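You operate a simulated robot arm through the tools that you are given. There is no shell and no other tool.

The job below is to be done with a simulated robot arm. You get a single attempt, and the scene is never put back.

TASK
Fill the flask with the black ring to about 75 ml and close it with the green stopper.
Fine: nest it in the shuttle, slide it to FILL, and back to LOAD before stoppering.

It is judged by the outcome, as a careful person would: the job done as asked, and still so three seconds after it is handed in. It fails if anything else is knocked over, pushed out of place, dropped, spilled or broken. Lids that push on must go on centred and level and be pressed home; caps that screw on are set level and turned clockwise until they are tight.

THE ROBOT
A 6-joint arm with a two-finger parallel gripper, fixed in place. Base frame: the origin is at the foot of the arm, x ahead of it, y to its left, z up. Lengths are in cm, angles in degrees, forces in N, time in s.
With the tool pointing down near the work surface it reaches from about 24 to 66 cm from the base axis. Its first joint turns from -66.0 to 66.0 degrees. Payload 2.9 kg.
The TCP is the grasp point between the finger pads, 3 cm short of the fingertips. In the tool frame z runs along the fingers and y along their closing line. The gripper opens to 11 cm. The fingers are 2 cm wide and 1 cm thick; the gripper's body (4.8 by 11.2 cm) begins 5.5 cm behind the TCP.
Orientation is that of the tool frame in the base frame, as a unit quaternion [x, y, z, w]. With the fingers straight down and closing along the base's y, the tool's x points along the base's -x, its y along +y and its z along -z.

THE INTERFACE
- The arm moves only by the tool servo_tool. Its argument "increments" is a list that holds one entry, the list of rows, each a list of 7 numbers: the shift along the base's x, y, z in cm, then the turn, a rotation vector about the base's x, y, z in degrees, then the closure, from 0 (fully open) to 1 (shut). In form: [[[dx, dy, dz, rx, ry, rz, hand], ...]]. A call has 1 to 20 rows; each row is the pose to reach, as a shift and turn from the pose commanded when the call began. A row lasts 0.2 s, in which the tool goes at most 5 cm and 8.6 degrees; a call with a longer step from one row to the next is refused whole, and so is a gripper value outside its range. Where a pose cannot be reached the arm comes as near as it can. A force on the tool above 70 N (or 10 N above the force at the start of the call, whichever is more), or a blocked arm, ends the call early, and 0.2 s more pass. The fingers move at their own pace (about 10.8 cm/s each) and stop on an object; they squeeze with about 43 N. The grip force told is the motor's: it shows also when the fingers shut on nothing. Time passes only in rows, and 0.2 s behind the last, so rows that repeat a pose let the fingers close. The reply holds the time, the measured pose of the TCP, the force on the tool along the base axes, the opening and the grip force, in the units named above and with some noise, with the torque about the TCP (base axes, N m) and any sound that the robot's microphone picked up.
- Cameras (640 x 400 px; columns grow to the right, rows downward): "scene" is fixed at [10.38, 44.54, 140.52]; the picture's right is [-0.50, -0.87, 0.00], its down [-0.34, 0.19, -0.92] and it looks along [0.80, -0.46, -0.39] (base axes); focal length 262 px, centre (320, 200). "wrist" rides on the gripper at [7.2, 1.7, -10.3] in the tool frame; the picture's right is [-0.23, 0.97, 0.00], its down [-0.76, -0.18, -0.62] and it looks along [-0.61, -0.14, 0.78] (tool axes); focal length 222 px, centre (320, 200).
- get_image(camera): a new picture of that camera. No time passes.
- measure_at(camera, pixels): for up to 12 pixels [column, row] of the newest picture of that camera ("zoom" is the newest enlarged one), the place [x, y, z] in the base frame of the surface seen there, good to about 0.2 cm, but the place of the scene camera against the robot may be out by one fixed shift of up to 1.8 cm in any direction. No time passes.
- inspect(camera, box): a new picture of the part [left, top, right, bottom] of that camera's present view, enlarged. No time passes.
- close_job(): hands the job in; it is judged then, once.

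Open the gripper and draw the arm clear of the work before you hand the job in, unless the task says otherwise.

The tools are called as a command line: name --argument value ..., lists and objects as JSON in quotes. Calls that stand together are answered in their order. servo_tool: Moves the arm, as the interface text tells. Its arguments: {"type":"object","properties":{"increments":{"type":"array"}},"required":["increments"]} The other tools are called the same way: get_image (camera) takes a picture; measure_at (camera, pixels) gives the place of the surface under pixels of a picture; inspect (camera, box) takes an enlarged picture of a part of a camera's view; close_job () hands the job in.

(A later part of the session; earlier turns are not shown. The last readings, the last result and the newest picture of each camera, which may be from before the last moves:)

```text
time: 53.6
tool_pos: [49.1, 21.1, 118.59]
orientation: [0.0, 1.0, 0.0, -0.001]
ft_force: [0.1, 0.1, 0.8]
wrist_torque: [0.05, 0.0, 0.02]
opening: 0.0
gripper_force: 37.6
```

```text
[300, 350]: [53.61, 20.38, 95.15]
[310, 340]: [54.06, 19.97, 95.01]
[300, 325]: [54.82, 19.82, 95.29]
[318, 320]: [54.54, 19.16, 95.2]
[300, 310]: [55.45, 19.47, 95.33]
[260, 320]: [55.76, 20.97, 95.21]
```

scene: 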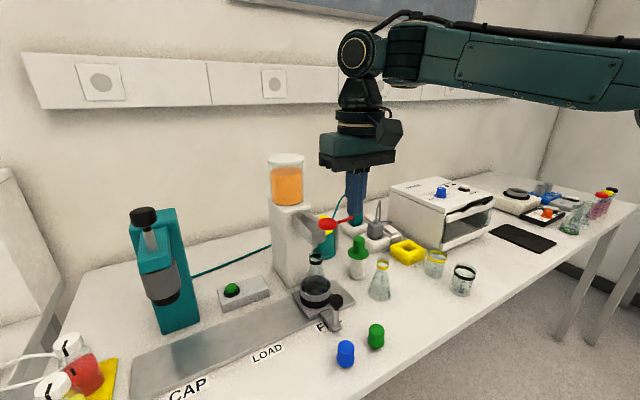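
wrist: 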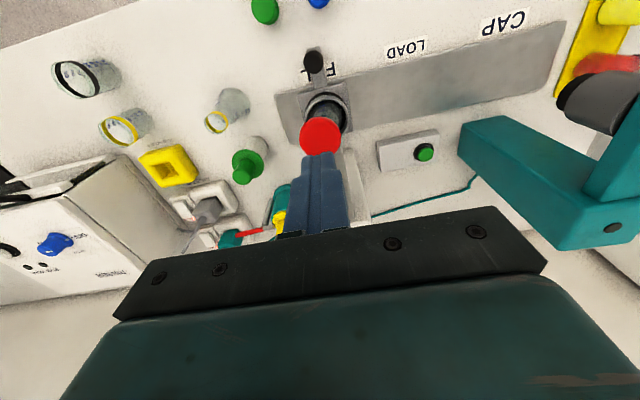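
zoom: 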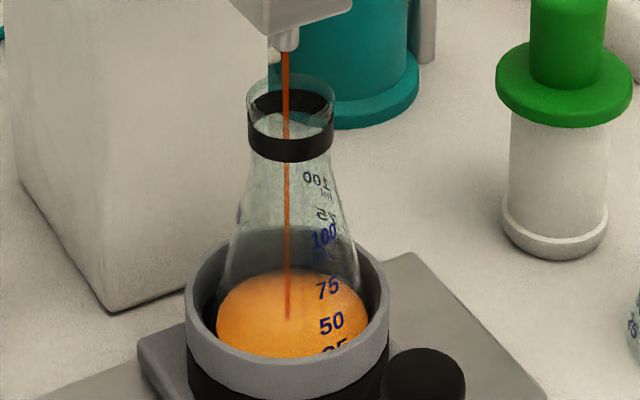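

The flow is about 2–3 ml/s here. I press slightly deeper (0.3 cm) and hold about 2 s, then measure again.

servo_tool --increments '[[[0, 0, -0.3, 0, 0, 0, 1], [0, 0, -0.3, 0, 0, 0, 1], [0, 0, -0.3, 0, 0, 0, 1], [0, 0, -0.3, 0, 0, 0, 1], [0, 0, -0.3, 0, 0, 0, 1], [0, 0, -0.3, 0, 0, 0, 1], [0, 0, -0.3, 0, 0, 0, 1], [0, 0, -0.3, 0, 0, 0, 1], [0, 0, -0.3, 0, 0, 0, 1]]]'

inspect --camera "scene" --box '[298, 240, 343, 302]'

measure_at --camera "zoom" --pixels '[[300, 345], [310, 335], [300, 325], [318, 320], [300, 310], [260, 320]]'

```text
time: 55.6
tool_pos: [49.13, 21.08, 118.31]
orientation: [0.0, 1.0, 0.001, -0.001]
ft_force: [-0.4, 0.2, 1.2]
wrist_torque: [0.02, 0.02, 0.01]
opening: 0.01
gripper_force: 38.1
```

```text
6.45 times, centred on (320, 271) of scene
```

zoom: 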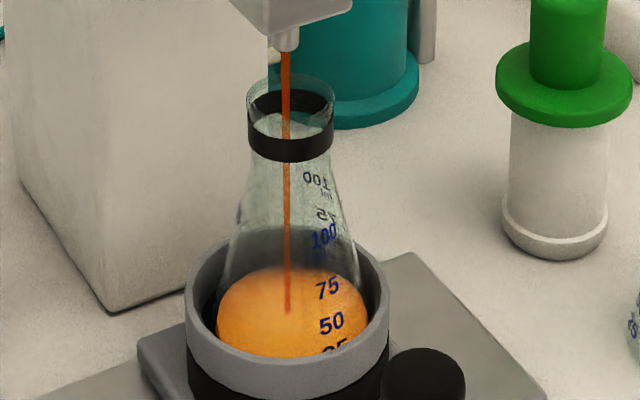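

```text
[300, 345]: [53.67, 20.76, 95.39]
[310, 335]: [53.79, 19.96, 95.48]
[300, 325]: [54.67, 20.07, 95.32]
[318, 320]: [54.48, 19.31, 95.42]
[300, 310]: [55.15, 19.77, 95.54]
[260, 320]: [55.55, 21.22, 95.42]
```

Level about z 95.4, rising about 0.1 cm/s. I hold for 4 s more.

servo_tool --increments '[[[0, 0, 0, 0, 0, 0, 1], [0, 0, 0, 0, 0, 0, 1], [0, 0, 0, 0, 0, 0, 1], [0, 0, 0, 0, 0, 0, 1], [0, 0, 0, 0, 0, 0, 1], [0, 0, 0, 0, 0, 0, 1], [0, 0, 0, 0, 0, 0, 1], [0, 0, 0, 0, 0, 0, 1], [0, 0, 0, 0, 0, 0, 1], [0, 0, 0, 0, 0, 0, 1], [0, 0, 0, 0, 0, 0, 1], [0, 0, 0, 0, 0, 0, 1], [0, 0, 0, 0, 0, 0, 1], [0, 0, 0, 0, 0, 0, 1], [0, 0, 0, 0, 0, 0, 1], [0, 0, 0, 0, 0, 0, 1], [0, 0, 0, 0, 0, 0, 1], [0, 0, 0, 0, 0, 0, 1], [0, 0, 0, 0, 0, 0, 1]]]'

inspect --camera "scene" --box '[298, 240, 343, 302]'

measure_at --camera "zoom" --pixels '[[300, 335], [310, 325], [300, 320], [318, 315], [300, 300], [260, 315]]'

```text
time: 59.6
tool_pos: [49.29, 21.03, 118.29]
orientation: [0.0, 1.0, 0.0, -0.002]
ft_force: [0.6, 0.4, 1.3]
wrist_torque: [-0.01, -0.03, 0.02]
opening: 0.01
gripper_force: 37.3
```

```text
6.45 times, centred on (320, 271) of scene
```

zoom: 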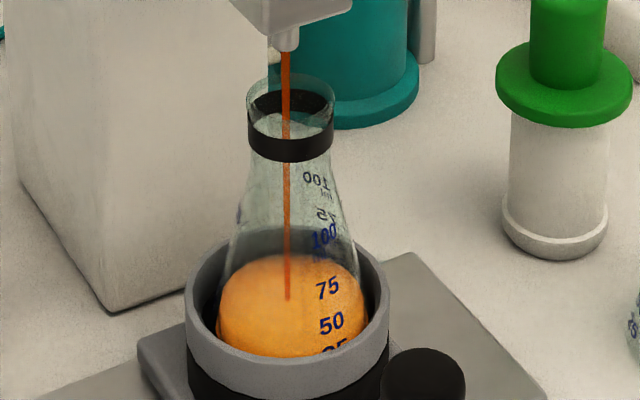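

```text
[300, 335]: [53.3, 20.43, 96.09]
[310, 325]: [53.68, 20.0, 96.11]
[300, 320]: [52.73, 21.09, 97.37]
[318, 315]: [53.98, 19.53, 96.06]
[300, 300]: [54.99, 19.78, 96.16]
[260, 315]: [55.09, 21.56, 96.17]
```

Level z≈96.1, roughly 32 ml, at about 4.5 ml/s. I hold another 3.4 s, then compare with the 50 mark.

servo_tool --increments '[[[0, 0, 0, 0, 0, 0, 1], [0, 0, 0, 0, 0, 0, 1], [0, 0, 0, 0, 0, 0, 1], [0, 0, 0, 0, 0, 0, 1], [0, 0, 0, 0, 0, 0, 1], [0, 0, 0, 0, 0, 0, 1], [0, 0, 0, 0, 0, 0, 1], [0, 0, 0, 0, 0, 0, 1], [0, 0, 0, 0, 0, 0, 1], [0, 0, 0, 0, 0, 0, 1], [0, 0, 0, 0, 0, 0, 1], [0, 0, 0, 0, 0, 0, 1], [0, 0, 0, 0, 0, 0, 1], [0, 0, 0, 0, 0, 0, 1], [0, 0, 0, 0, 0, 0, 1], [0, 0, 0, 0, 0, 0, 1]]]'

inspect --camera "scene" --box '[298, 240, 343, 302]'

measure_at --camera "zoom" --pixels '[[300, 320], [300, 305], [280, 275], [318, 300], [300, 280], [260, 300]]'

```text
time: 63.0
tool_pos: [49.18, 21.1, 118.32]
orientation: [0.0, 1.0, 0.0, -0.001]
ft_force: [1.0, -0.1, 1.1]
wrist_torque: [0.03, 0.01, 0.03]
opening: 0.01
gripper_force: 37.4
```

```text
6.45 times, centred on (320, 271) of scene
```

zoom: 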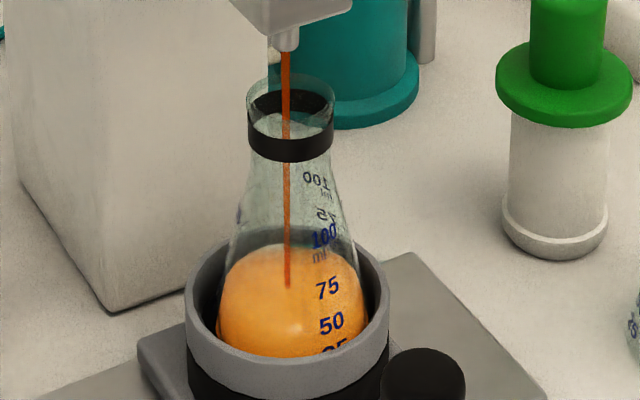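

```text
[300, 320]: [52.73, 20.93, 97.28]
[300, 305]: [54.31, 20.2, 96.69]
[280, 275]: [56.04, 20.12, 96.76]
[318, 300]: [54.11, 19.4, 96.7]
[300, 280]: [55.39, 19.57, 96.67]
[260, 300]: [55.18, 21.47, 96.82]
```

Level z≈96.73, about at the 50 mark (96.8). At about 4 ml/s there remain 6–7 s; I hold another 3.4 s and measure.

servo_tool --increments '[[[0, 0, 0, 0, 0, 0, 1], [0, 0, 0, 0, 0, 0, 1], [0, 0, 0, 0, 0, 0, 1], [0, 0, 0, 0, 0, 0, 1], [0, 0, 0, 0, 0, 0, 1], [0, 0, 0, 0, 0, 0, 1], [0, 0, 0, 0, 0, 0, 1], [0, 0, 0, 0, 0, 0, 1], [0, 0, 0, 0, 0, 0, 1], [0, 0, 0, 0, 0, 0, 1], [0, 0, 0, 0, 0, 0, 1], [0, 0, 0, 0, 0, 0, 1], [0, 0, 0, 0, 0, 0, 1], [0, 0, 0, 0, 0, 0, 1], [0, 0, 0, 0, 0, 0, 1], [0, 0, 0, 0, 0, 0, 1]]]'

inspect --camera "scene" --box '[298, 240, 343, 302]'

measure_at --camera "zoom" --pixels '[[300, 290], [300, 270], [280, 255], [310, 280], [300, 260], [260, 280]]'

```text
time: 66.4
tool_pos: [49.18, 21.1, 118.31]
orientation: [0.001, 1.0, 0.0, -0.001]
ft_force: [0.2, 0.2, 1.7]
wrist_torque: [-0.02, 0.0, -0.01]
opening: 0.0
gripper_force: 37.8
```

```text
6.45 times, centred on (320, 271) of scene
```

zoom: 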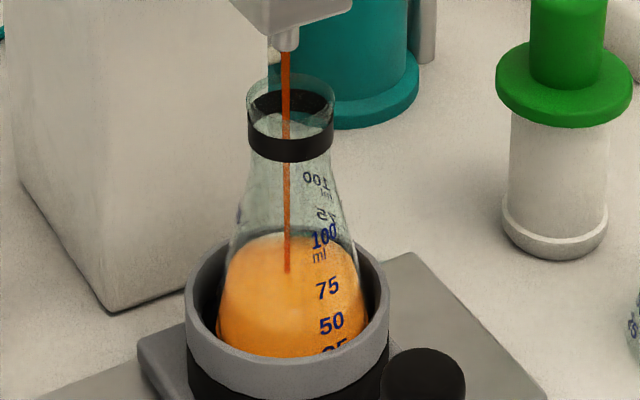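

```text
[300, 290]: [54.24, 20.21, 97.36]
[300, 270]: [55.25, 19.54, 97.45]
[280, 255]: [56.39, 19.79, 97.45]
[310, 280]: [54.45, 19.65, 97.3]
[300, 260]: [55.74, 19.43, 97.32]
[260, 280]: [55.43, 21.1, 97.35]
```

Level z≈97.36, about 60 ml. I hold 2.2 s more and measure again.

servo_tool --increments '[[[0, 0, 0, 0, 0, 0, 1], [0, 0, 0, 0, 0, 0, 1], [0, 0, 0, 0, 0, 0, 1], [0, 0, 0, 0, 0, 0, 1], [0, 0, 0, 0, 0, 0, 1], [0, 0, 0, 0, 0, 0, 1], [0, 0, 0, 0, 0, 0, 1], [0, 0, 0, 0, 0, 0, 1], [0, 0, 0, 0, 0, 0, 1], [0, 0, 0, 0, 0, 0, 1]]]'

inspect --camera "scene" --box '[303, 255, 338, 302]'

measure_at --camera "zoom" --pixels '[[300, 190], [310, 170], [280, 130], [260, 150], [300, 130], [260, 180], [330, 150]]'

```text
time: 68.6
tool_pos: [49.22, 21.17, 118.31]
orientation: [0.0, 1.0, 0.0, -0.002]
ft_force: [0.5, 0.2, 0.7]
wrist_torque: [0.0, 0.02, 0.04]
opening: 0.0
gripper_force: 37.5
```

```text
8.51 times, centred on (320, 278) of scene
```

zoom: 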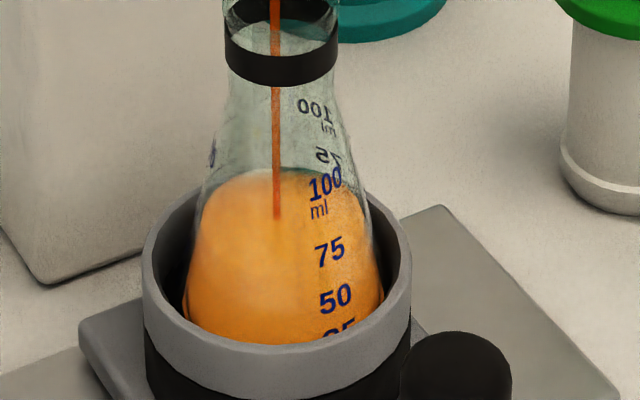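

```text
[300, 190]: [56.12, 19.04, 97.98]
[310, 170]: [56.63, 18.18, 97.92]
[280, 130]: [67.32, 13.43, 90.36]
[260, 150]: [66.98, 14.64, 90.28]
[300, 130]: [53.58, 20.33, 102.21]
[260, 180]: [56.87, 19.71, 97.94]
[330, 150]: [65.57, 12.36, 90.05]
```

Level z≈97.95. I measure the 75, 50 and 100 marks in the same frame, for a direct comparison.

measure_at --camera "zoom" --pixels '[[321, 256], [326, 250], [338, 246], [328, 258], [329, 302], [345, 294], [336, 298], [318, 188], [330, 178], [323, 184], [319, 251], [340, 252]]'

inspect --camera "scene" --box '[310, 265, 334, 295]'

```text
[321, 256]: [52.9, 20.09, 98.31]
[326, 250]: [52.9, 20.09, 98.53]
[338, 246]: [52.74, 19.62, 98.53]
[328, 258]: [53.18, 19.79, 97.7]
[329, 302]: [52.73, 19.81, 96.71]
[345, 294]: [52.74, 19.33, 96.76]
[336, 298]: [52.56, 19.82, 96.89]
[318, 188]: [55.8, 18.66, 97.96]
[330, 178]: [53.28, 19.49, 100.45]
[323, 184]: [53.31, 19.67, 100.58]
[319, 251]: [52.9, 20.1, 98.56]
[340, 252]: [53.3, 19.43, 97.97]
```

```text
13.33 times, centred on (322, 280) of scene
```

zoom: 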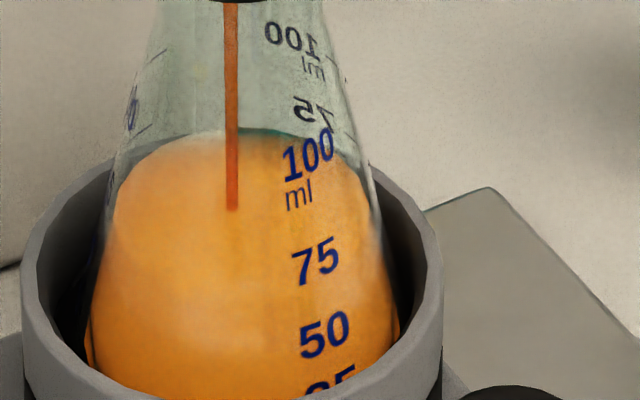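

The 75 mark lies at z≈98.3, so about 0.35 cm (5–6 ml) remains. I hold 0.8 s more and check.

servo_tool --increments '[[[0, 0, 0, 0, 0, 0, 1], [0, 0, 0, 0, 0, 0, 1], [0, 0, 0, 0, 0, 0, 1]]]'

inspect --camera "scene" --box '[310, 265, 334, 295]'

measure_at --camera "zoom" --pixels '[[200, 150], [250, 150], [220, 170], [180, 170], [260, 190], [200, 190]]'

```text
time: 69.4
tool_pos: [49.17, 21.25, 118.37]
orientation: [0.0, 1.0, 0.0, -0.002]
ft_force: [0.6, 0.3, 1.9]
wrist_torque: [0.03, -0.01, 0.01]
opening: 0.03
gripper_force: 37.3
```

```text
13.33 times, centred on (322, 280) of scene
```

zoom: 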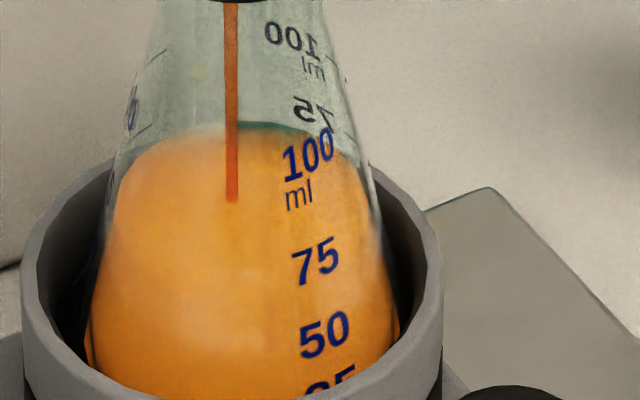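

```text
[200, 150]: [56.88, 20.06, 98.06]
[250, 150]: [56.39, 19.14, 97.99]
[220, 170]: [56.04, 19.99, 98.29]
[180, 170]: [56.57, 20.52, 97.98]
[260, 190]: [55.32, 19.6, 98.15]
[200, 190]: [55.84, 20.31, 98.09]
```

Level z≈98.08, about 71 ml by the mark spacing. I hold 0.6 s more, then re-check before lifting.

servo_tool --increments '[[[0, 0, 0, 0, 0, 0, 1], [0, 0, 0, 0, 0, 0, 1]]]'

inspect --camera "scene" --box '[310, 265, 334, 295]'

measure_at --camera "zoom" --pixels '[[200, 150], [250, 150], [220, 170], [180, 170], [260, 190], [200, 190], [210, 140], [250, 140], [180, 155], [270, 200], [220, 190], [190, 180]]'

```text
time: 70.0
tool_pos: [49.24, 21.09, 118.36]
orientation: [0.0, 1.0, 0.0, -0.002]
ft_force: [-1.0, 0.4, 1.1]
wrist_torque: [-0.02, 0.02, 0.03]
opening: 0.0
gripper_force: 37.7
```

```text
13.33 times, centred on (322, 280) of scene
```

zoom: 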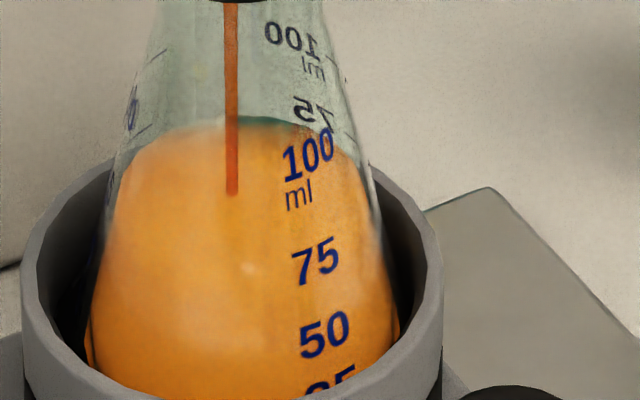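

```text
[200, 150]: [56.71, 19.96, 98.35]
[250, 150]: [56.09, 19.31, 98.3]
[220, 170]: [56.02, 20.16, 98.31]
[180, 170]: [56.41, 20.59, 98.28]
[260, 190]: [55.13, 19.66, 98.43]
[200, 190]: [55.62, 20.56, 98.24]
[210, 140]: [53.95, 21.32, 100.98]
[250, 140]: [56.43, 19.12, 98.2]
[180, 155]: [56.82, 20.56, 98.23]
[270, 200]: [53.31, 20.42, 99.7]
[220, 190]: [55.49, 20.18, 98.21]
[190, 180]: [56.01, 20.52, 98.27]
```

Level z≈98.28, practically at the 75 mark. I lift off the lever now.

servo_tool --increments '[[[0, 0, 2.0, 0, 0, 0, 1], [0, 0, 4.5, 0, 0, 0, 1], [0, 0, 6, 0, 0, 0, 1]]]'

inspect --camera "scene" --box '[270, 190, 360, 300]'

inspect --camera "scene" --box '[310, 265, 334, 295]'

measure_at --camera "zoom" --pixels '[[200, 150], [250, 150], [220, 170], [180, 170], [260, 190], [200, 190], [230, 140], [250, 140], [180, 155], [220, 190], [190, 180], [240, 170]]'

```text
time: 70.8
tool_pos: [49.17, 20.99, 124.27]
orientation: [-0.001, 1.0, 0.0, -0.001]
ft_force: [-0.5, -0.5, 0.1]
wrist_torque: [0.0, 0.01, 0.01]
opening: 0.03
gripper_force: 37.5
```

```text
3.64 times, centred on (315, 245) of scene
```

zoom: 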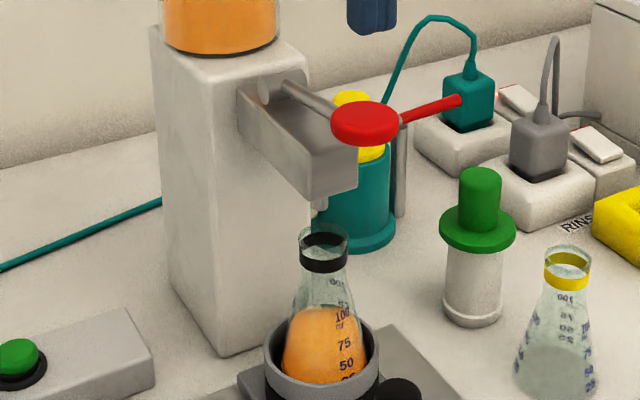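

```text
13.33 times, centred on (322, 280) of scene
```

zoom: 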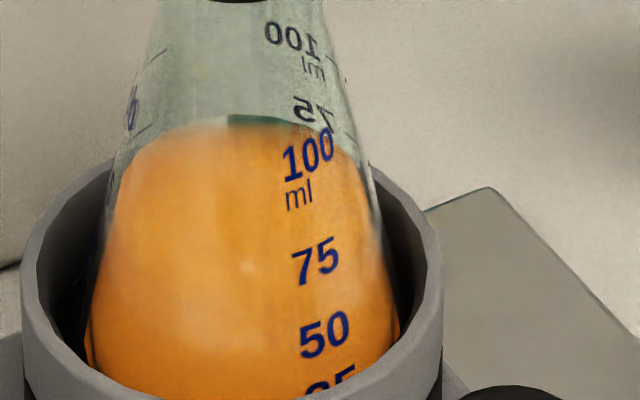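

```text
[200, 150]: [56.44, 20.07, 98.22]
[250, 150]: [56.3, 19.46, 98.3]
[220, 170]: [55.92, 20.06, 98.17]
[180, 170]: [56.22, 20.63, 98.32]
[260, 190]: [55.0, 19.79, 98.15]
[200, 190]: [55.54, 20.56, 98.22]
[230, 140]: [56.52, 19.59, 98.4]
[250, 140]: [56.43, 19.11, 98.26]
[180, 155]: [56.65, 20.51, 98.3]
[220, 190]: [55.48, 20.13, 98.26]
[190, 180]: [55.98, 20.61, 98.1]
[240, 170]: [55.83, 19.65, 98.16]
```

The flow has stopped and the lever is back up. To read the level accurately I retreat and look at the flask from the front, near horizontally.

servo_tool --increments '[[[-3, 0, 0, 0, 0, 0, 1], [-7, 0.5, 0, 0, 0, 0, 1], [-10.5, 2, -1, 0, -7.5, 0, 1], [-12.5, 3.5, -3, 0, -15, 0, 1], [-14, 5, -6, 0, -22.5, 0, 0.8], [-15, 6, -10, 0, -30, 0, 0.6], [-15.5, 7, -14, 0, -37.5, 0, 0.4], [-16, 7, -17, 0, -45, 0, 0.2], [-16, 7, -17, 0, -45, 0, 0.0], [-16, 7, -17, 0, -45, 0, 0.0]]]'

get_image --camera "wrist"

```text
time: 73.0
tool_pos: [43.18, 39.84, 127.51]
orientation: [0.0, 0.949, 0.0, 0.315]
ft_force: [0.5, 0.4, -0.1]
wrist_torque: [0.02, 0.03, 0.0]
opening: 11.0
gripper_force: 0.0
out of reach, approached as far as the arm can: row 3, 4, 5, 6, 7, 8, 9, 10
```

```text
taken
```

wrist: 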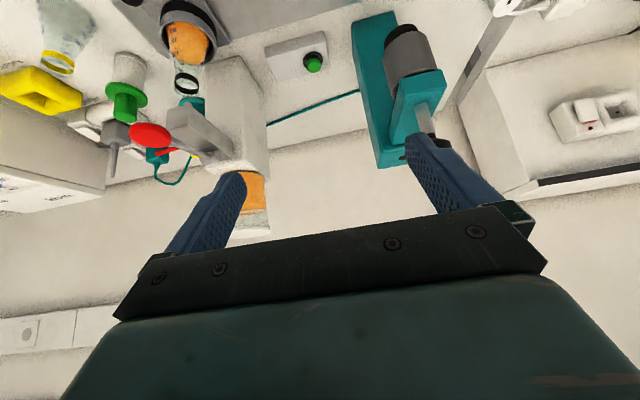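

The arm ended at an unexpected pose (43.2,39.8,127.5) because part of that motion was out of reach. I check that nothing was touched before moving on.

get_image --camera "scene"

```text
taken
```

scene: 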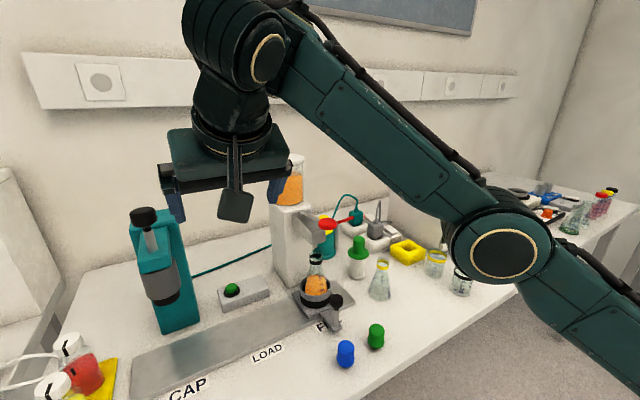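

Nothing was disturbed: the flask, shuttle and bottles are as before. I move back in small, checked steps, away from the press and toward vertical.

servo_tool --increments '[[[-1, -2, 0, 0, 7, 0, 0], [-2, -4, 0, 0, 14, 0, 0]]]'

```text
time: 73.6
tool_pos: [41.5, 36.67, 127.63]
orientation: [-0.001, 0.981, 0.001, 0.195]
ft_force: [0.3, 0.1, 0.2]
wrist_torque: [0.02, 0.01, -0.02]
opening: 10.98
gripper_force: 0.1
```

That worked. I continue toward vertical and lower y.

servo_tool --increments '[[[-1, -2, -0.5, 0, 7.5, 0, 0], [-2, -4, -1, 0, 15, 0, 0], [-3, -6, -2, 0, 22.5, 0, 0], [-3, -6, -2, 0, 22.5, 0, 0]]]'

get_image --camera "scene"

```text
time: 74.6
tool_pos: [38.66, 31.12, 125.69]
orientation: [0.001, 1.0, -0.001, 0.001]
ft_force: [-0.4, 0.2, -1.5]
wrist_torque: [0.02, 0.02, -0.01]
opening: 10.99
gripper_force: 0.0
```

```text
taken
```

scene: 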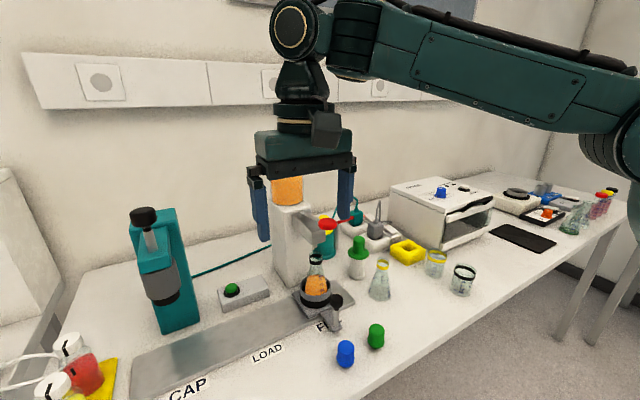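

Back in a normal vertical pose at (38.7,31.1,125.7). I lower to z≈112 first, where tilting worked before.

servo_tool --increments '[[[-0.5, -0.5, -3.5, 0, 0, 0, 0], [-1, -1, -7, 0, 0, 0, 0], [-1.5, -1.5, -10.5, 0, 0, 0, 0], [-2, -2, -13.5, 0, 0, 0, 0], [-2, -2, -13.5, 0, 0, 0, 0]]]'

servo_tool --increments '[[[-0.3, 0, -0.5, 0, -7.5, 0, 0], [-0.6, 0, -1, 0, -15, 0, 0], [-0.9, 0, -2, 0, -22.5, 0, 0], [-1.2, 0, -3, 0, -30, 0, 0], [-1.5, 0, -4, 0, -37.5, 0, 0], [-1.5, 0, -4.5, 0, -45, 0, 0], [-1.5, 0, -4.5, 0, -45, 0, 0]]]'

get_image --camera "wrist"

```text
time: 75.8
tool_pos: [36.53, 29.46, 112.15]
orientation: [0.0, 1.0, 0.0, 0.001]
ft_force: [0.3, 0.1, 0.4]
wrist_torque: [0.0, -0.02, 0.01]
opening: 11.01
gripper_force: 0.0
```

```text
time: 77.4
tool_pos: [35.1, 29.45, 107.97]
orientation: [0.001, 0.923, -0.001, 0.385]
ft_force: [0.0, -0.7, 1.1]
wrist_torque: [0.0, 0.0, -0.01]
opening: 11.0
gripper_force: 0.1
```

```text
taken
```

wrist: 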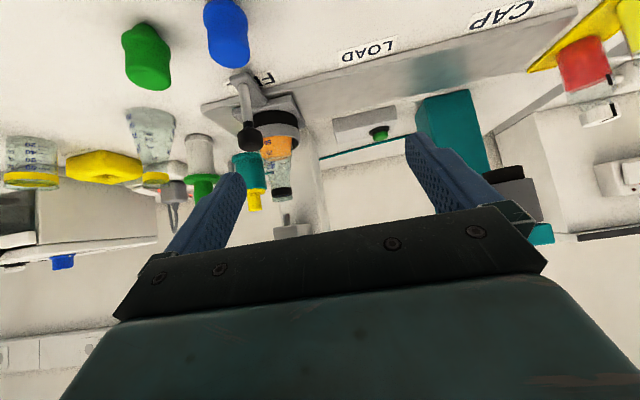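

The flask with the orange liquid is at about (277,150). I zoom in on it to read the level.

inspect --camera "wrist" --box '[258, 125, 302, 200]'

inspect --camera "wrist" --box '[264, 128, 294, 164]'

```text
5.33 times, centred on (280, 162) of wrist
```

zoom: 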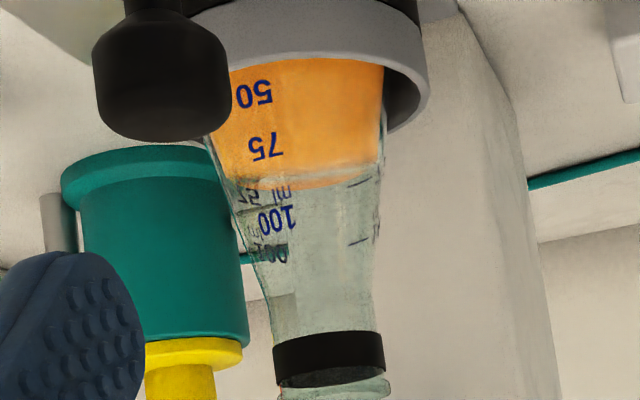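

```text
11.11 times, centred on (279, 146) of wrist
```

zoom: 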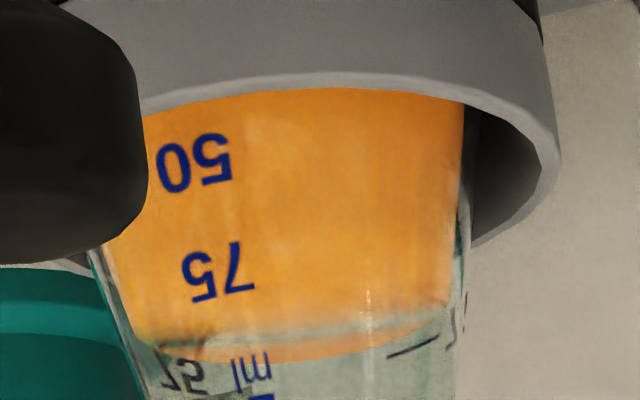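

I measure the liquid surface (band near rows 335–355) and the 75 marks (front text at (215,272), side tick at (412,347)) in this view.

measure_at --camera "zoom" --pixels '[[300, 345], [250, 348], [350, 340], [280, 355], [200, 340], [236, 265], [200, 275], [212, 292], [412, 347], [395, 353], [300, 300], [225, 155]]'

```text
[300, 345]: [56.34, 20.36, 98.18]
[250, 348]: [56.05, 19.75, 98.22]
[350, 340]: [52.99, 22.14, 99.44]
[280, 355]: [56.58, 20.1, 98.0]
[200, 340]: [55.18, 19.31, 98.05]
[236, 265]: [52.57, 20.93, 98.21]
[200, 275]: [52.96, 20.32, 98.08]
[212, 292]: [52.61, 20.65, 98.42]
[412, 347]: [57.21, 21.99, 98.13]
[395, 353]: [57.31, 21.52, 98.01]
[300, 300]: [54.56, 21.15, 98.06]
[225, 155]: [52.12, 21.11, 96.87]
```

By measurement the surface (mean z≈98.10) and the 75 marks (98.07–98.2) agree within 0.1 cm. I take a closer look at the side ticks in the scene view to see whether a small top-up is needed.

inspect --camera "scene" --box '[308, 264, 336, 284]'

inspect --camera "wrist" --box '[266, 142, 296, 166]'

```text
16.00 times, centred on (322, 274) of scene
```

zoom: 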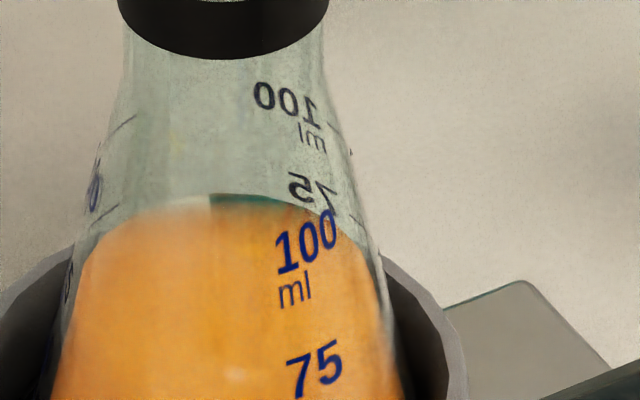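

```text
16.00 times, centred on (281, 154) of wrist
```

zoom: 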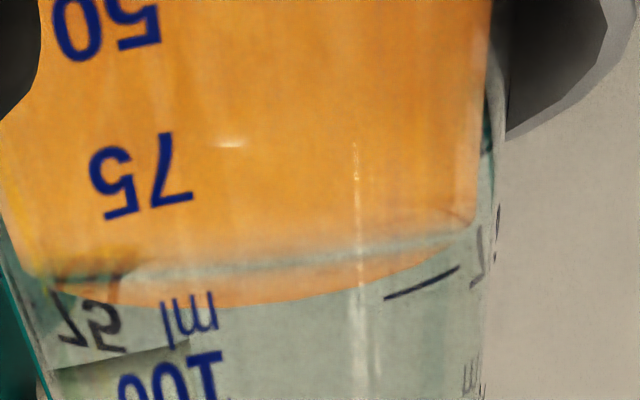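

The readings from three views agree on about 75 ml (±2–3 ml), so I leave the fill as it is. Next I go to the handle's front with the same 45° tilt.

servo_tool --increments '[[[1.2, -2.8, -0.8, 0, 0, 0, 0.2], [2.6, -5.6, -1.6, 0, 0, 0, 0.4], [4.2, -8.4, -2.4, 0, 0, 0, 0.5], [4.2, -8.4, -2.4, 0, 0, 0, 0.5]]]'

inspect --camera "wrist" --box '[250, 60, 410, 220]'

measure_at --camera "zoom" --pixels '[[252, 165], [288, 165], [328, 165], [288, 190], [285, 135]]'

```text
time: 78.4
tool_pos: [39.32, 21.07, 105.3]
orientation: [0.0, 0.924, -0.001, 0.383]
ft_force: [-0.3, 0.2, -0.3]
wrist_torque: [0.0, -0.01, 0.0]
opening: 5.49
gripper_force: 0.1
```

```text
2.50 times, centred on (330, 140) of wrist
```

zoom: 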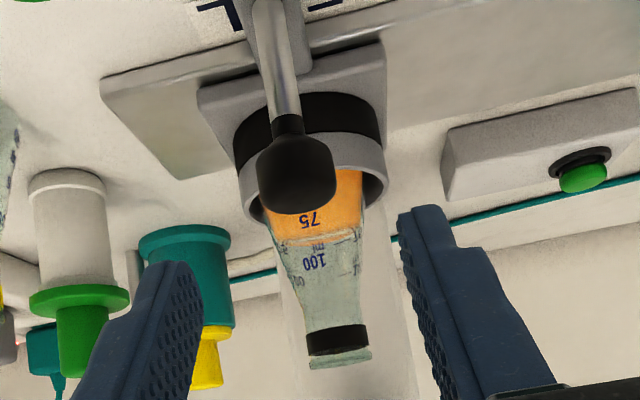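

```text
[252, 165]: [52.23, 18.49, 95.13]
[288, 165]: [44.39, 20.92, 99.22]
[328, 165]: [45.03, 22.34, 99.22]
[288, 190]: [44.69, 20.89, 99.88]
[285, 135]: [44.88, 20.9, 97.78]
```

The knob is at about (45.6,21.1,99.3). I advance along the tool axis and grip it.

servo_tool --increments '[[[2, 0, -2, 0, 0, 0, 0.5], [4, 0, -4, 0, 0, 0, 0.5], [5.6, 0, -5.4, 0, 0, 0, 0.5], [6.25, 0, -6.0, 0, 0, 0, 0.5], [6.25, 0, -6.0, 0, 0, 0, 0.68], [6.25, 0, -6.0, 0, 0, 0, 0.74], [6.25, 0, -6.0, 0, 0, 0, 0.8], [6.25, 0, -6.0, 0, 0, 0, 0.8]]]'

get_image --camera "wrist"

```text
time: 80.2
tool_pos: [45.4, 20.96, 99.33]
orientation: [0.001, 0.924, -0.001, 0.384]
ft_force: [3.9, 0.4, -3.4]
wrist_torque: [0.33, -0.26, 0.07]
opening: 2.76
gripper_force: 45.1
```

```text
taken
```

wrist: 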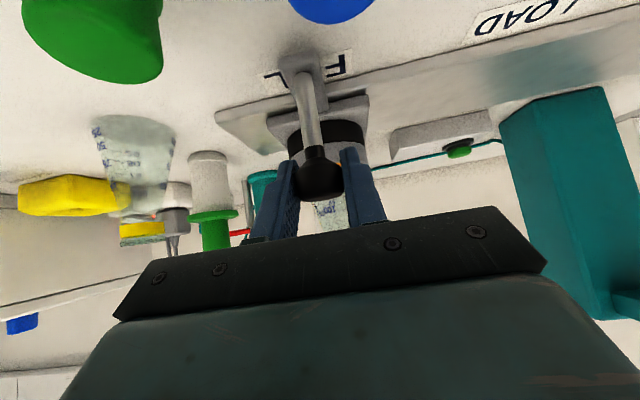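

The handle is gripped. I slide gently back toward LOAD, starting and stopping softly.

servo_tool --increments '[[[0, 0.1, 0, 0, 0, 0, 0.8], [0, 0.3, 0, 0, 0, 0, 0.8], [0, 0.6, 0, 0, 0, 0, 0.8], [0, 1.0, 0, 0, 0, 0, 0.8], [0, 1.45, 0, 0, 0, 0, 0.8], [0, 1.95, 0, 0, 0, 0, 0.8], [0, 2.45, 0, 0, 0, 0, 0.8], [0, 2.95, 0, 0, 0, 0, 0.8], [0, 3.45, 0, 0, 0, 0, 0.8], [0, 3.95, 0, 0, 0, 0, 0.8], [0, 4.45, 0, 0, 0, 0, 0.8], [0, 4.95, 0, 0, 0, 0, 0.8], [0, 5.45, 0, 0, 0, 0, 0.8], [0, 5.95, 0, 0, 0, 0, 0.8], [0, 6.4, 0, 0, 0, 0, 0.8], [0, 6.8, 0, 0, 0, 0, 0.8], [0, 7.1, 0, 0, 0, 0, 0.8], [0, 7.3, 0, 0, 0, 0, 0.8], [0, 7.4, 0, 0, 0, 0, 0.8]]]'

inspect --camera "scene" --box '[220, 190, 360, 340]'

```text
time: 84.2
tool_pos: [45.43, 28.37, 99.38]
orientation: [-0.001, 0.924, -0.001, 0.383]
ft_force: [-26.4, -1.3, 2.4]
wrist_torque: [0.29, -0.52, -0.09]
opening: 2.74
gripper_force: 44.4
```

```text
2.67 times, centred on (290, 265) of scene
```

zoom: 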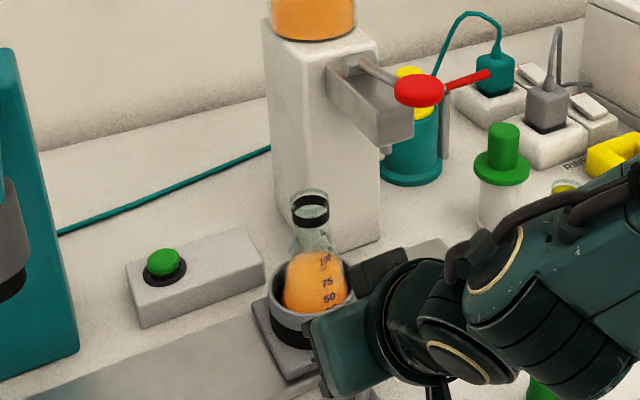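

Halfway there, and the flask is upright. The rail pushes the tool to −x (−26 N), so I ease x by 0.15 and continue to LOAD.

servo_tool --increments '[[[-0.05, 0.1, 0, 0, 0, 0, 0.8], [-0.1, 0.3, 0, 0, 0, 0, 0.8], [-0.13, 0.6, 0, 0, 0, 0, 0.8], [-0.15, 1.0, 0, 0, 0, 0, 0.8], [-0.15, 1.45, 0, 0, 0, 0, 0.8], [-0.15, 1.95, 0, 0, 0, 0, 0.8], [-0.15, 2.45, 0, 0, 0, 0, 0.8], [-0.15, 2.95, 0, 0, 0, 0, 0.8], [-0.15, 3.45, 0, 0, 0, 0, 0.8], [-0.15, 3.95, 0, 0, 0, 0, 0.8], [-0.15, 4.45, 0, 0, 0, 0, 0.8], [-0.15, 4.95, 0, 0, 0, 0, 0.8], [-0.15, 5.45, 0, 0, 0, 0, 0.8], [-0.15, 5.95, 0, 0, 0, 0, 0.8], [-0.15, 6.4, 0, 0, 0, 0, 0.8], [-0.15, 6.8, 0, 0, 0, 0, 0.8], [-0.15, 7.1, 0, 0, 0, 0, 0.8], [-0.15, 7.35, 0, 0, 0, 0, 0.8], [-0.15, 7.5, 0, 0, 0, 0, 0.8], [-0.15, 7.55, 0, 0, 0, 0, 0.8]]]'

get_image --camera "wrist"

inspect --camera "scene" --box '[190, 230, 340, 380]'

```text
time: 88.4
tool_pos: [45.33, 36.02, 99.36]
orientation: [0.0, 0.924, -0.002, 0.383]
ft_force: [17.9, 0.1, -10.0]
wrist_torque: [0.4, 0.21, 0.18]
opening: 2.79
gripper_force: 44.5
```

```text
taken
```

wrist: 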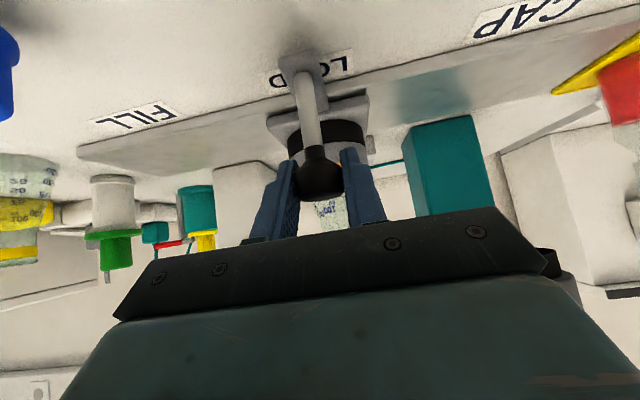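

```text
2.67 times, centred on (265, 305) of scene
```

zoom: 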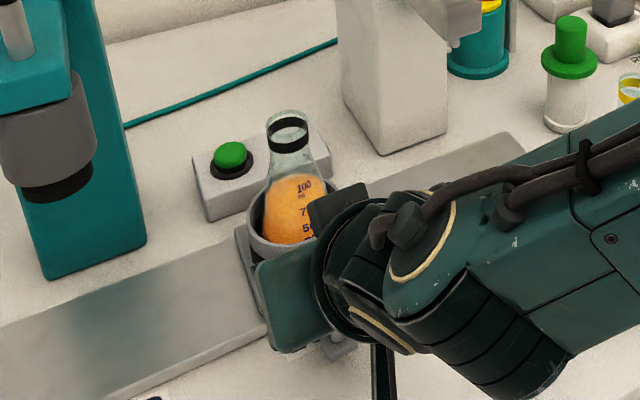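

The shuttle is back at LOAD (y≈36.0, same view as at the start). I relax the side load, release the handle and back away along the tool axis.

servo_tool --increments '[[[0.08, 0, -0.02, 0, 0, 0, 0.8], [0.08, 0, -0.02, 0, 0, 0, 0.72], [0.08, 0, -0.02, 0, 0, 0, 0.6], [0.08, 0, -0.02, 0, 0, 0, 0.5], [0.08, 0, -0.02, 0, 0, 0, 0.5], [-0.6, 0, 0.6, 0, 0, 0, 0.5], [-3, 0, 3, 0, 0, 0, 0.5], [-6, 0, 6, 0, 0, 0, 0.5], [-6, 0, 6, 0, 0, 0, 0.5]]]'

inspect --camera "wrist" --box '[250, 60, 410, 220]'

inspect --camera "scene" --box '[190, 230, 340, 380]'

```text
time: 90.4
tool_pos: [39.38, 35.83, 105.26]
orientation: [0.001, 0.924, -0.001, 0.383]
ft_force: [0.0, -0.4, 0.5]
wrist_torque: [-0.02, -0.03, 0.0]
opening: 5.52
gripper_force: 0.1
```

```text
2.50 times, centred on (330, 140) of wrist
```

zoom: 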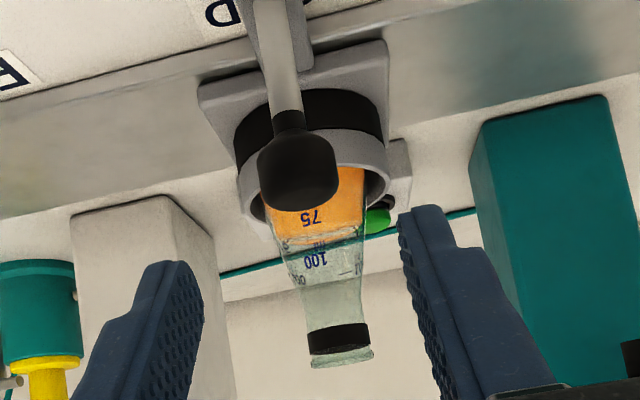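

```text
2.67 times, centred on (265, 305) of scene
```

zoom: 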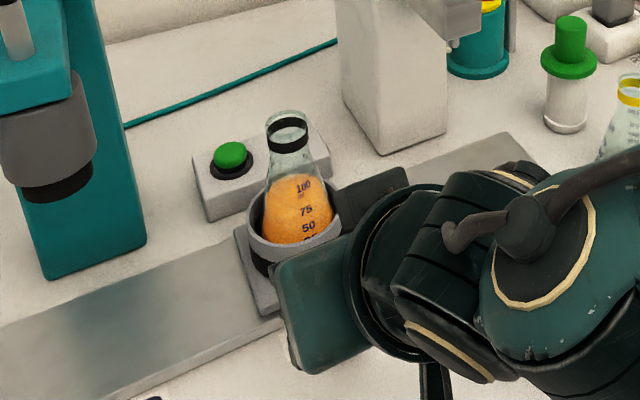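

The flask is at LOAD with the liquid at the 75 mark. Next, the green stopper: I bring the tool back to vertical, go over to it, and look closely.

servo_tool --increments '[[[-0.5, 0, 1, 0, 7.5, 0, 0.3], [-1, 0, 2, 0, 15, 0, 0.2], [-1.5, 0, 3, 0, 22.5, 0, 0], [-2, 0, 4, 0, 30, 0, 0], [-2.5, 0, 5, 0, 37.5, 0, 0], [-3, 0, 5.5, 0, 45, 0, 0], [-3, 0, 5.5, 0, 45, 0, 0]]]'

servo_tool --increments '[[[0, -3, 0, 0, 0, 0, 0], [-0.5, -7, 0, 0, 0, 0, 0], [-1, -11, -0.5, 0, 0, 0, 0], [-1.5, -15, -1, 0, 0, 0, 0], [-2, -18.5, -2, 0, 0, 0, 0], [-2, -20.6, -3.5, 0, 0, 0, 0], [-2, -20.6, -3.5, 0, 0, 0, 0]]]'

get_image --camera "wrist"

```text
time: 92.0
tool_pos: [36.45, 35.86, 110.89]
orientation: [-0.001, 1.0, -0.001, 0.0]
ft_force: [0.2, -0.7, -0.4]
wrist_torque: [0.01, 0.02, 0.01]
opening: 10.99
gripper_force: 0.0
```

```text
time: 93.6
tool_pos: [34.36, 15.45, 107.46]
orientation: [-0.001, 1.0, 0.001, 0.0]
ft_force: [0.3, 0.6, -0.2]
wrist_torque: [-0.01, 0.01, 0.0]
opening: 10.97
gripper_force: 0.0
```

```text
taken
```

wrist: 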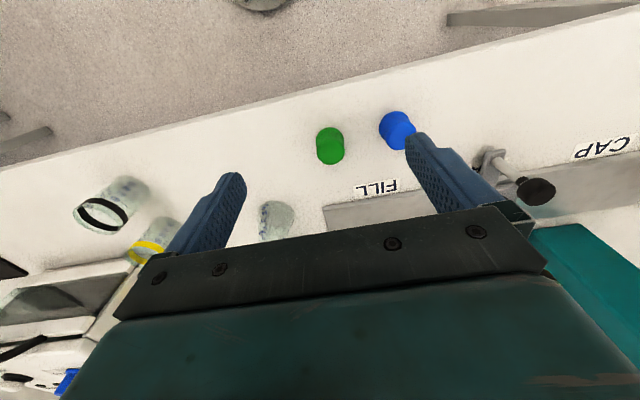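

The green stopper is at (330,146). I zoom in from the wrist and also in the scene view to understand its shape.

inspect --camera "wrist" --box '[305, 115, 355, 175]'

measure_at --camera "zoom" --pixels '[[320, 250], [230, 250], [405, 250], [320, 180], [320, 310], [320, 100], [250, 200], [395, 200], [300, 280], [340, 220], [235, 170], [400, 160]]'

inspect --camera "scene" --box '[325, 310, 405, 375]'

```text
6.67 times, centred on (330, 145) of wrist
```

zoom: 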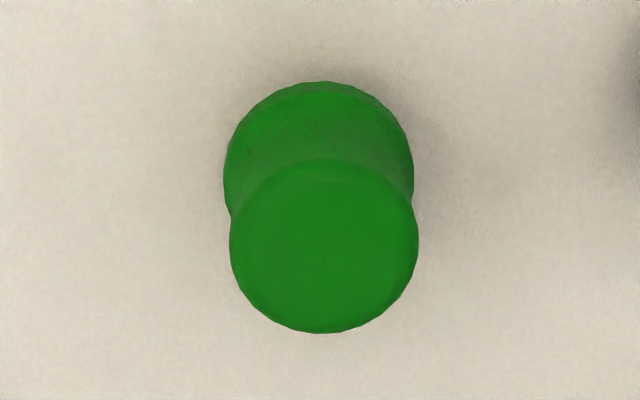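

```text
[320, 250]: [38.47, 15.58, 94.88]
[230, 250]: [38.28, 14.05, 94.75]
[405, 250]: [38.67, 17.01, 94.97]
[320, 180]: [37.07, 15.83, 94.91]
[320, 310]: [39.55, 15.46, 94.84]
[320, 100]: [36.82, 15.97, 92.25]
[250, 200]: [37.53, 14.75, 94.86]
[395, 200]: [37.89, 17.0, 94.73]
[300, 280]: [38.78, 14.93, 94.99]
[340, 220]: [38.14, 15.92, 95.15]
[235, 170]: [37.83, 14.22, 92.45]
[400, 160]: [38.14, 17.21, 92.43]
```

```text
6.15 times, centred on (365, 342) of scene
```

zoom: 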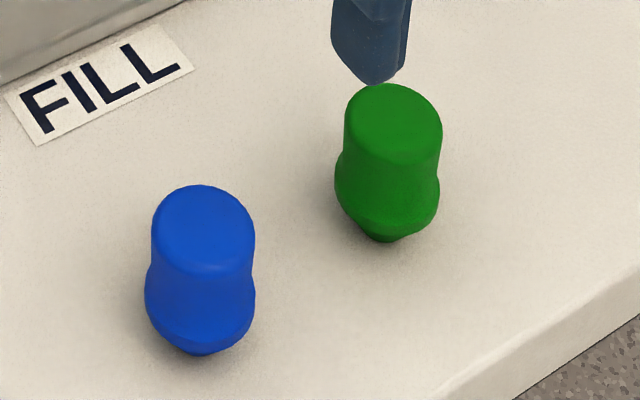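

The stopper has a 3 cm grip head (z about 92.5–95), a wider flange just below, and a small plug underneath it stands on; its axis is at about (38.4,15.55). I'll take the head with the tool tilted 15° about y (this extends reach at LOAD without tilting the stopper) and the opening limited to 6 cm, to stay clear of the blue one.

servo_tool --increments '[[[0.8, 0, -1, 0, -5, 0, 0.45], [1.8, 0.05, -2.5, 0, -10, 0, 0.45], [2.8, 0.1, -4.5, 0, -15, 0, 0.45], [3.3, 0.1, -6, 0, -15, 0, 0.45], [3.3, 0.1, -6, 0, -15, 0, 0.45]]]'

get_image --camera "wrist"

inspect --camera "scene" --box '[310, 270, 430, 375]'

```text
time: 94.8
tool_pos: [37.69, 15.33, 101.43]
orientation: [0.0, 0.991, -0.001, 0.131]
ft_force: [0.8, 0.2, -0.5]
wrist_torque: [0.0, 0.0, 0.02]
opening: 6.01
gripper_force: 0.0
```

```text
taken
```

wrist: 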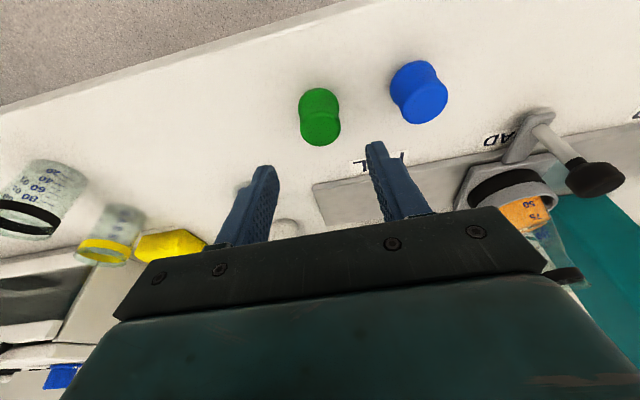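

```text
3.81 times, centred on (370, 322) of scene
```

zoom: 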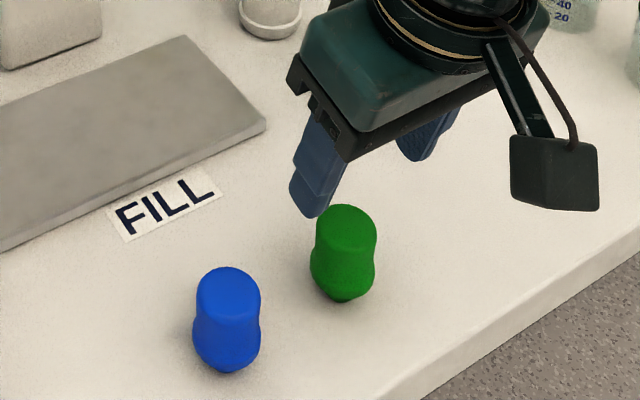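

I measure the stopper's top again from this closer view.

inspect --camera "wrist" --box '[290, 80, 350, 155]'

measure_at --camera "zoom" --pixels '[[320, 265], [220, 265], [420, 262], [320, 200], [320, 335], [320, 60], [215, 180], [410, 170], [225, 120], [408, 110], [320, 80], [320, 180]]'

```text
5.33 times, centred on (320, 118) of wrist
```

zoom: 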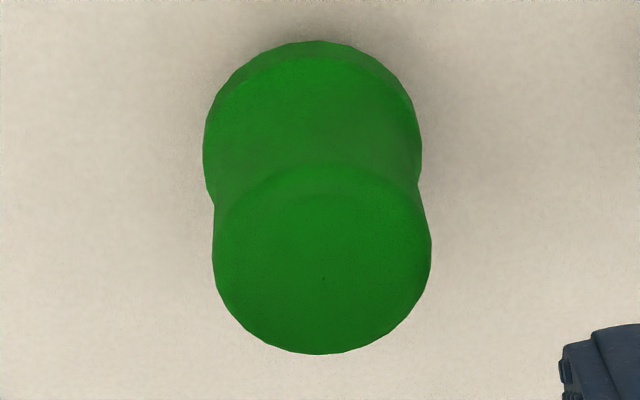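

```text
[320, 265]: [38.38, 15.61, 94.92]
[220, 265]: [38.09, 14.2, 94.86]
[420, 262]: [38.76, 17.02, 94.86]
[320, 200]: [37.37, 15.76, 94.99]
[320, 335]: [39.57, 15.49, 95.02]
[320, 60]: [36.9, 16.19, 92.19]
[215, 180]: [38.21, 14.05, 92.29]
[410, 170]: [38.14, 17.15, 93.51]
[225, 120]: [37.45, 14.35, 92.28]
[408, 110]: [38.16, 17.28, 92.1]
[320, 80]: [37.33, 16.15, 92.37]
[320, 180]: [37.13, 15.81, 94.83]
```

The stopper axis is at (38.4,15.6), top z 94.9, flange top z≈92.3. I lower so the fingertips end just above the flange.

servo_tool --increments '[[[0.24, 0.05, -1.5, 0, 0, 0, 0.45], [0.24, 0.05, -3, 0, 0, 0, 0.45], [0.24, 0.05, -4.5, 0, 0, 0, 0.45], [0.24, 0.05, -5.65, 0, 0, 0, 0.45], [0.24, 0.05, -5.65, 0, 0, 0, 0.45]]]'

get_image --camera "wrist"

inspect --camera "scene" --box '[310, 270, 430, 375]'

```text
time: 96.0
tool_pos: [37.86, 15.54, 95.87]
orientation: [0.0, 0.991, 0.001, 0.132]
ft_force: [0.1, 0.2, 0.0]
wrist_torque: [0.01, 0.0, 0.0]
opening: 6.06
gripper_force: 0.1
```

```text
taken
```

wrist: 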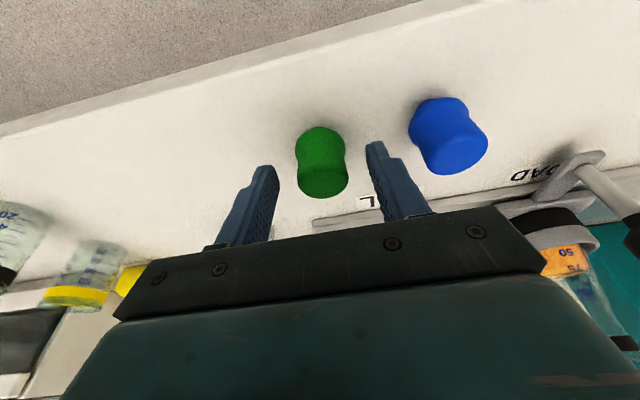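

```text
3.81 times, centred on (370, 322) of scene
```

zoom: 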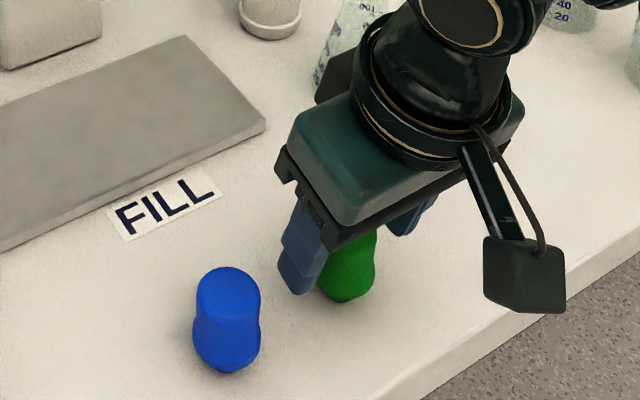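

The stopper's head is between the pads. I close on it.

servo_tool --increments '[[[0, 0, 0, 0, 0, 0, 0.6], [0, 0, 0, 0, 0, 0, 0.7], [0, 0, 0, 0, 0, 0, 0.76], [0, 0, 0, 0, 0, 0, 0.82], [0, 0, 0, 0, 0, 0, 0.82]]]'

get_image --camera "wrist"

inspect --camera "wrist" --box '[270, 110, 370, 220]'

```text
time: 97.2
tool_pos: [37.88, 15.55, 95.82]
orientation: [0.0, 0.991, 0.0, 0.131]
ft_force: [0.7, 1.8, 1.8]
wrist_torque: [0.05, -0.04, 0.01]
opening: 3.21
gripper_force: 42.7
```

```text
taken
```

wrist: 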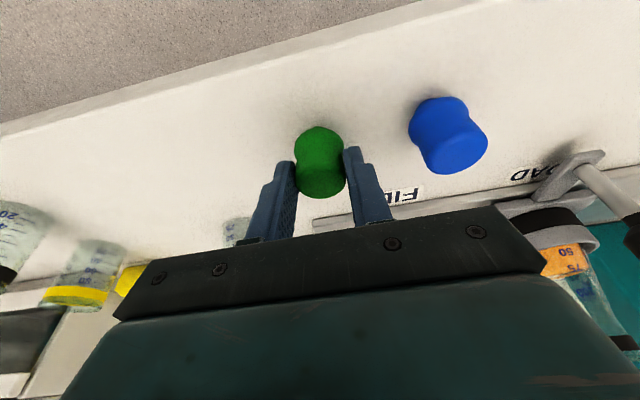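

```text
3.64 times, centred on (320, 165) of wrist
```

zoom: 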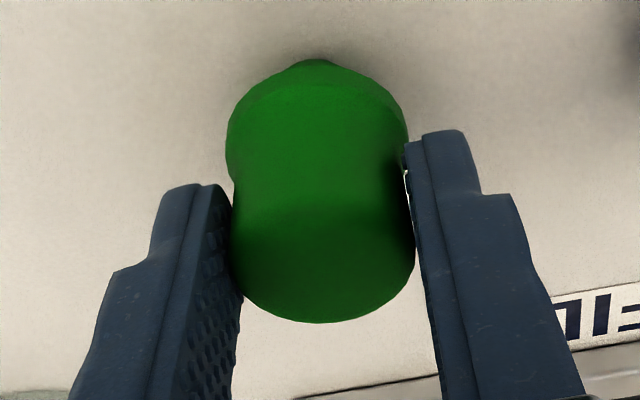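

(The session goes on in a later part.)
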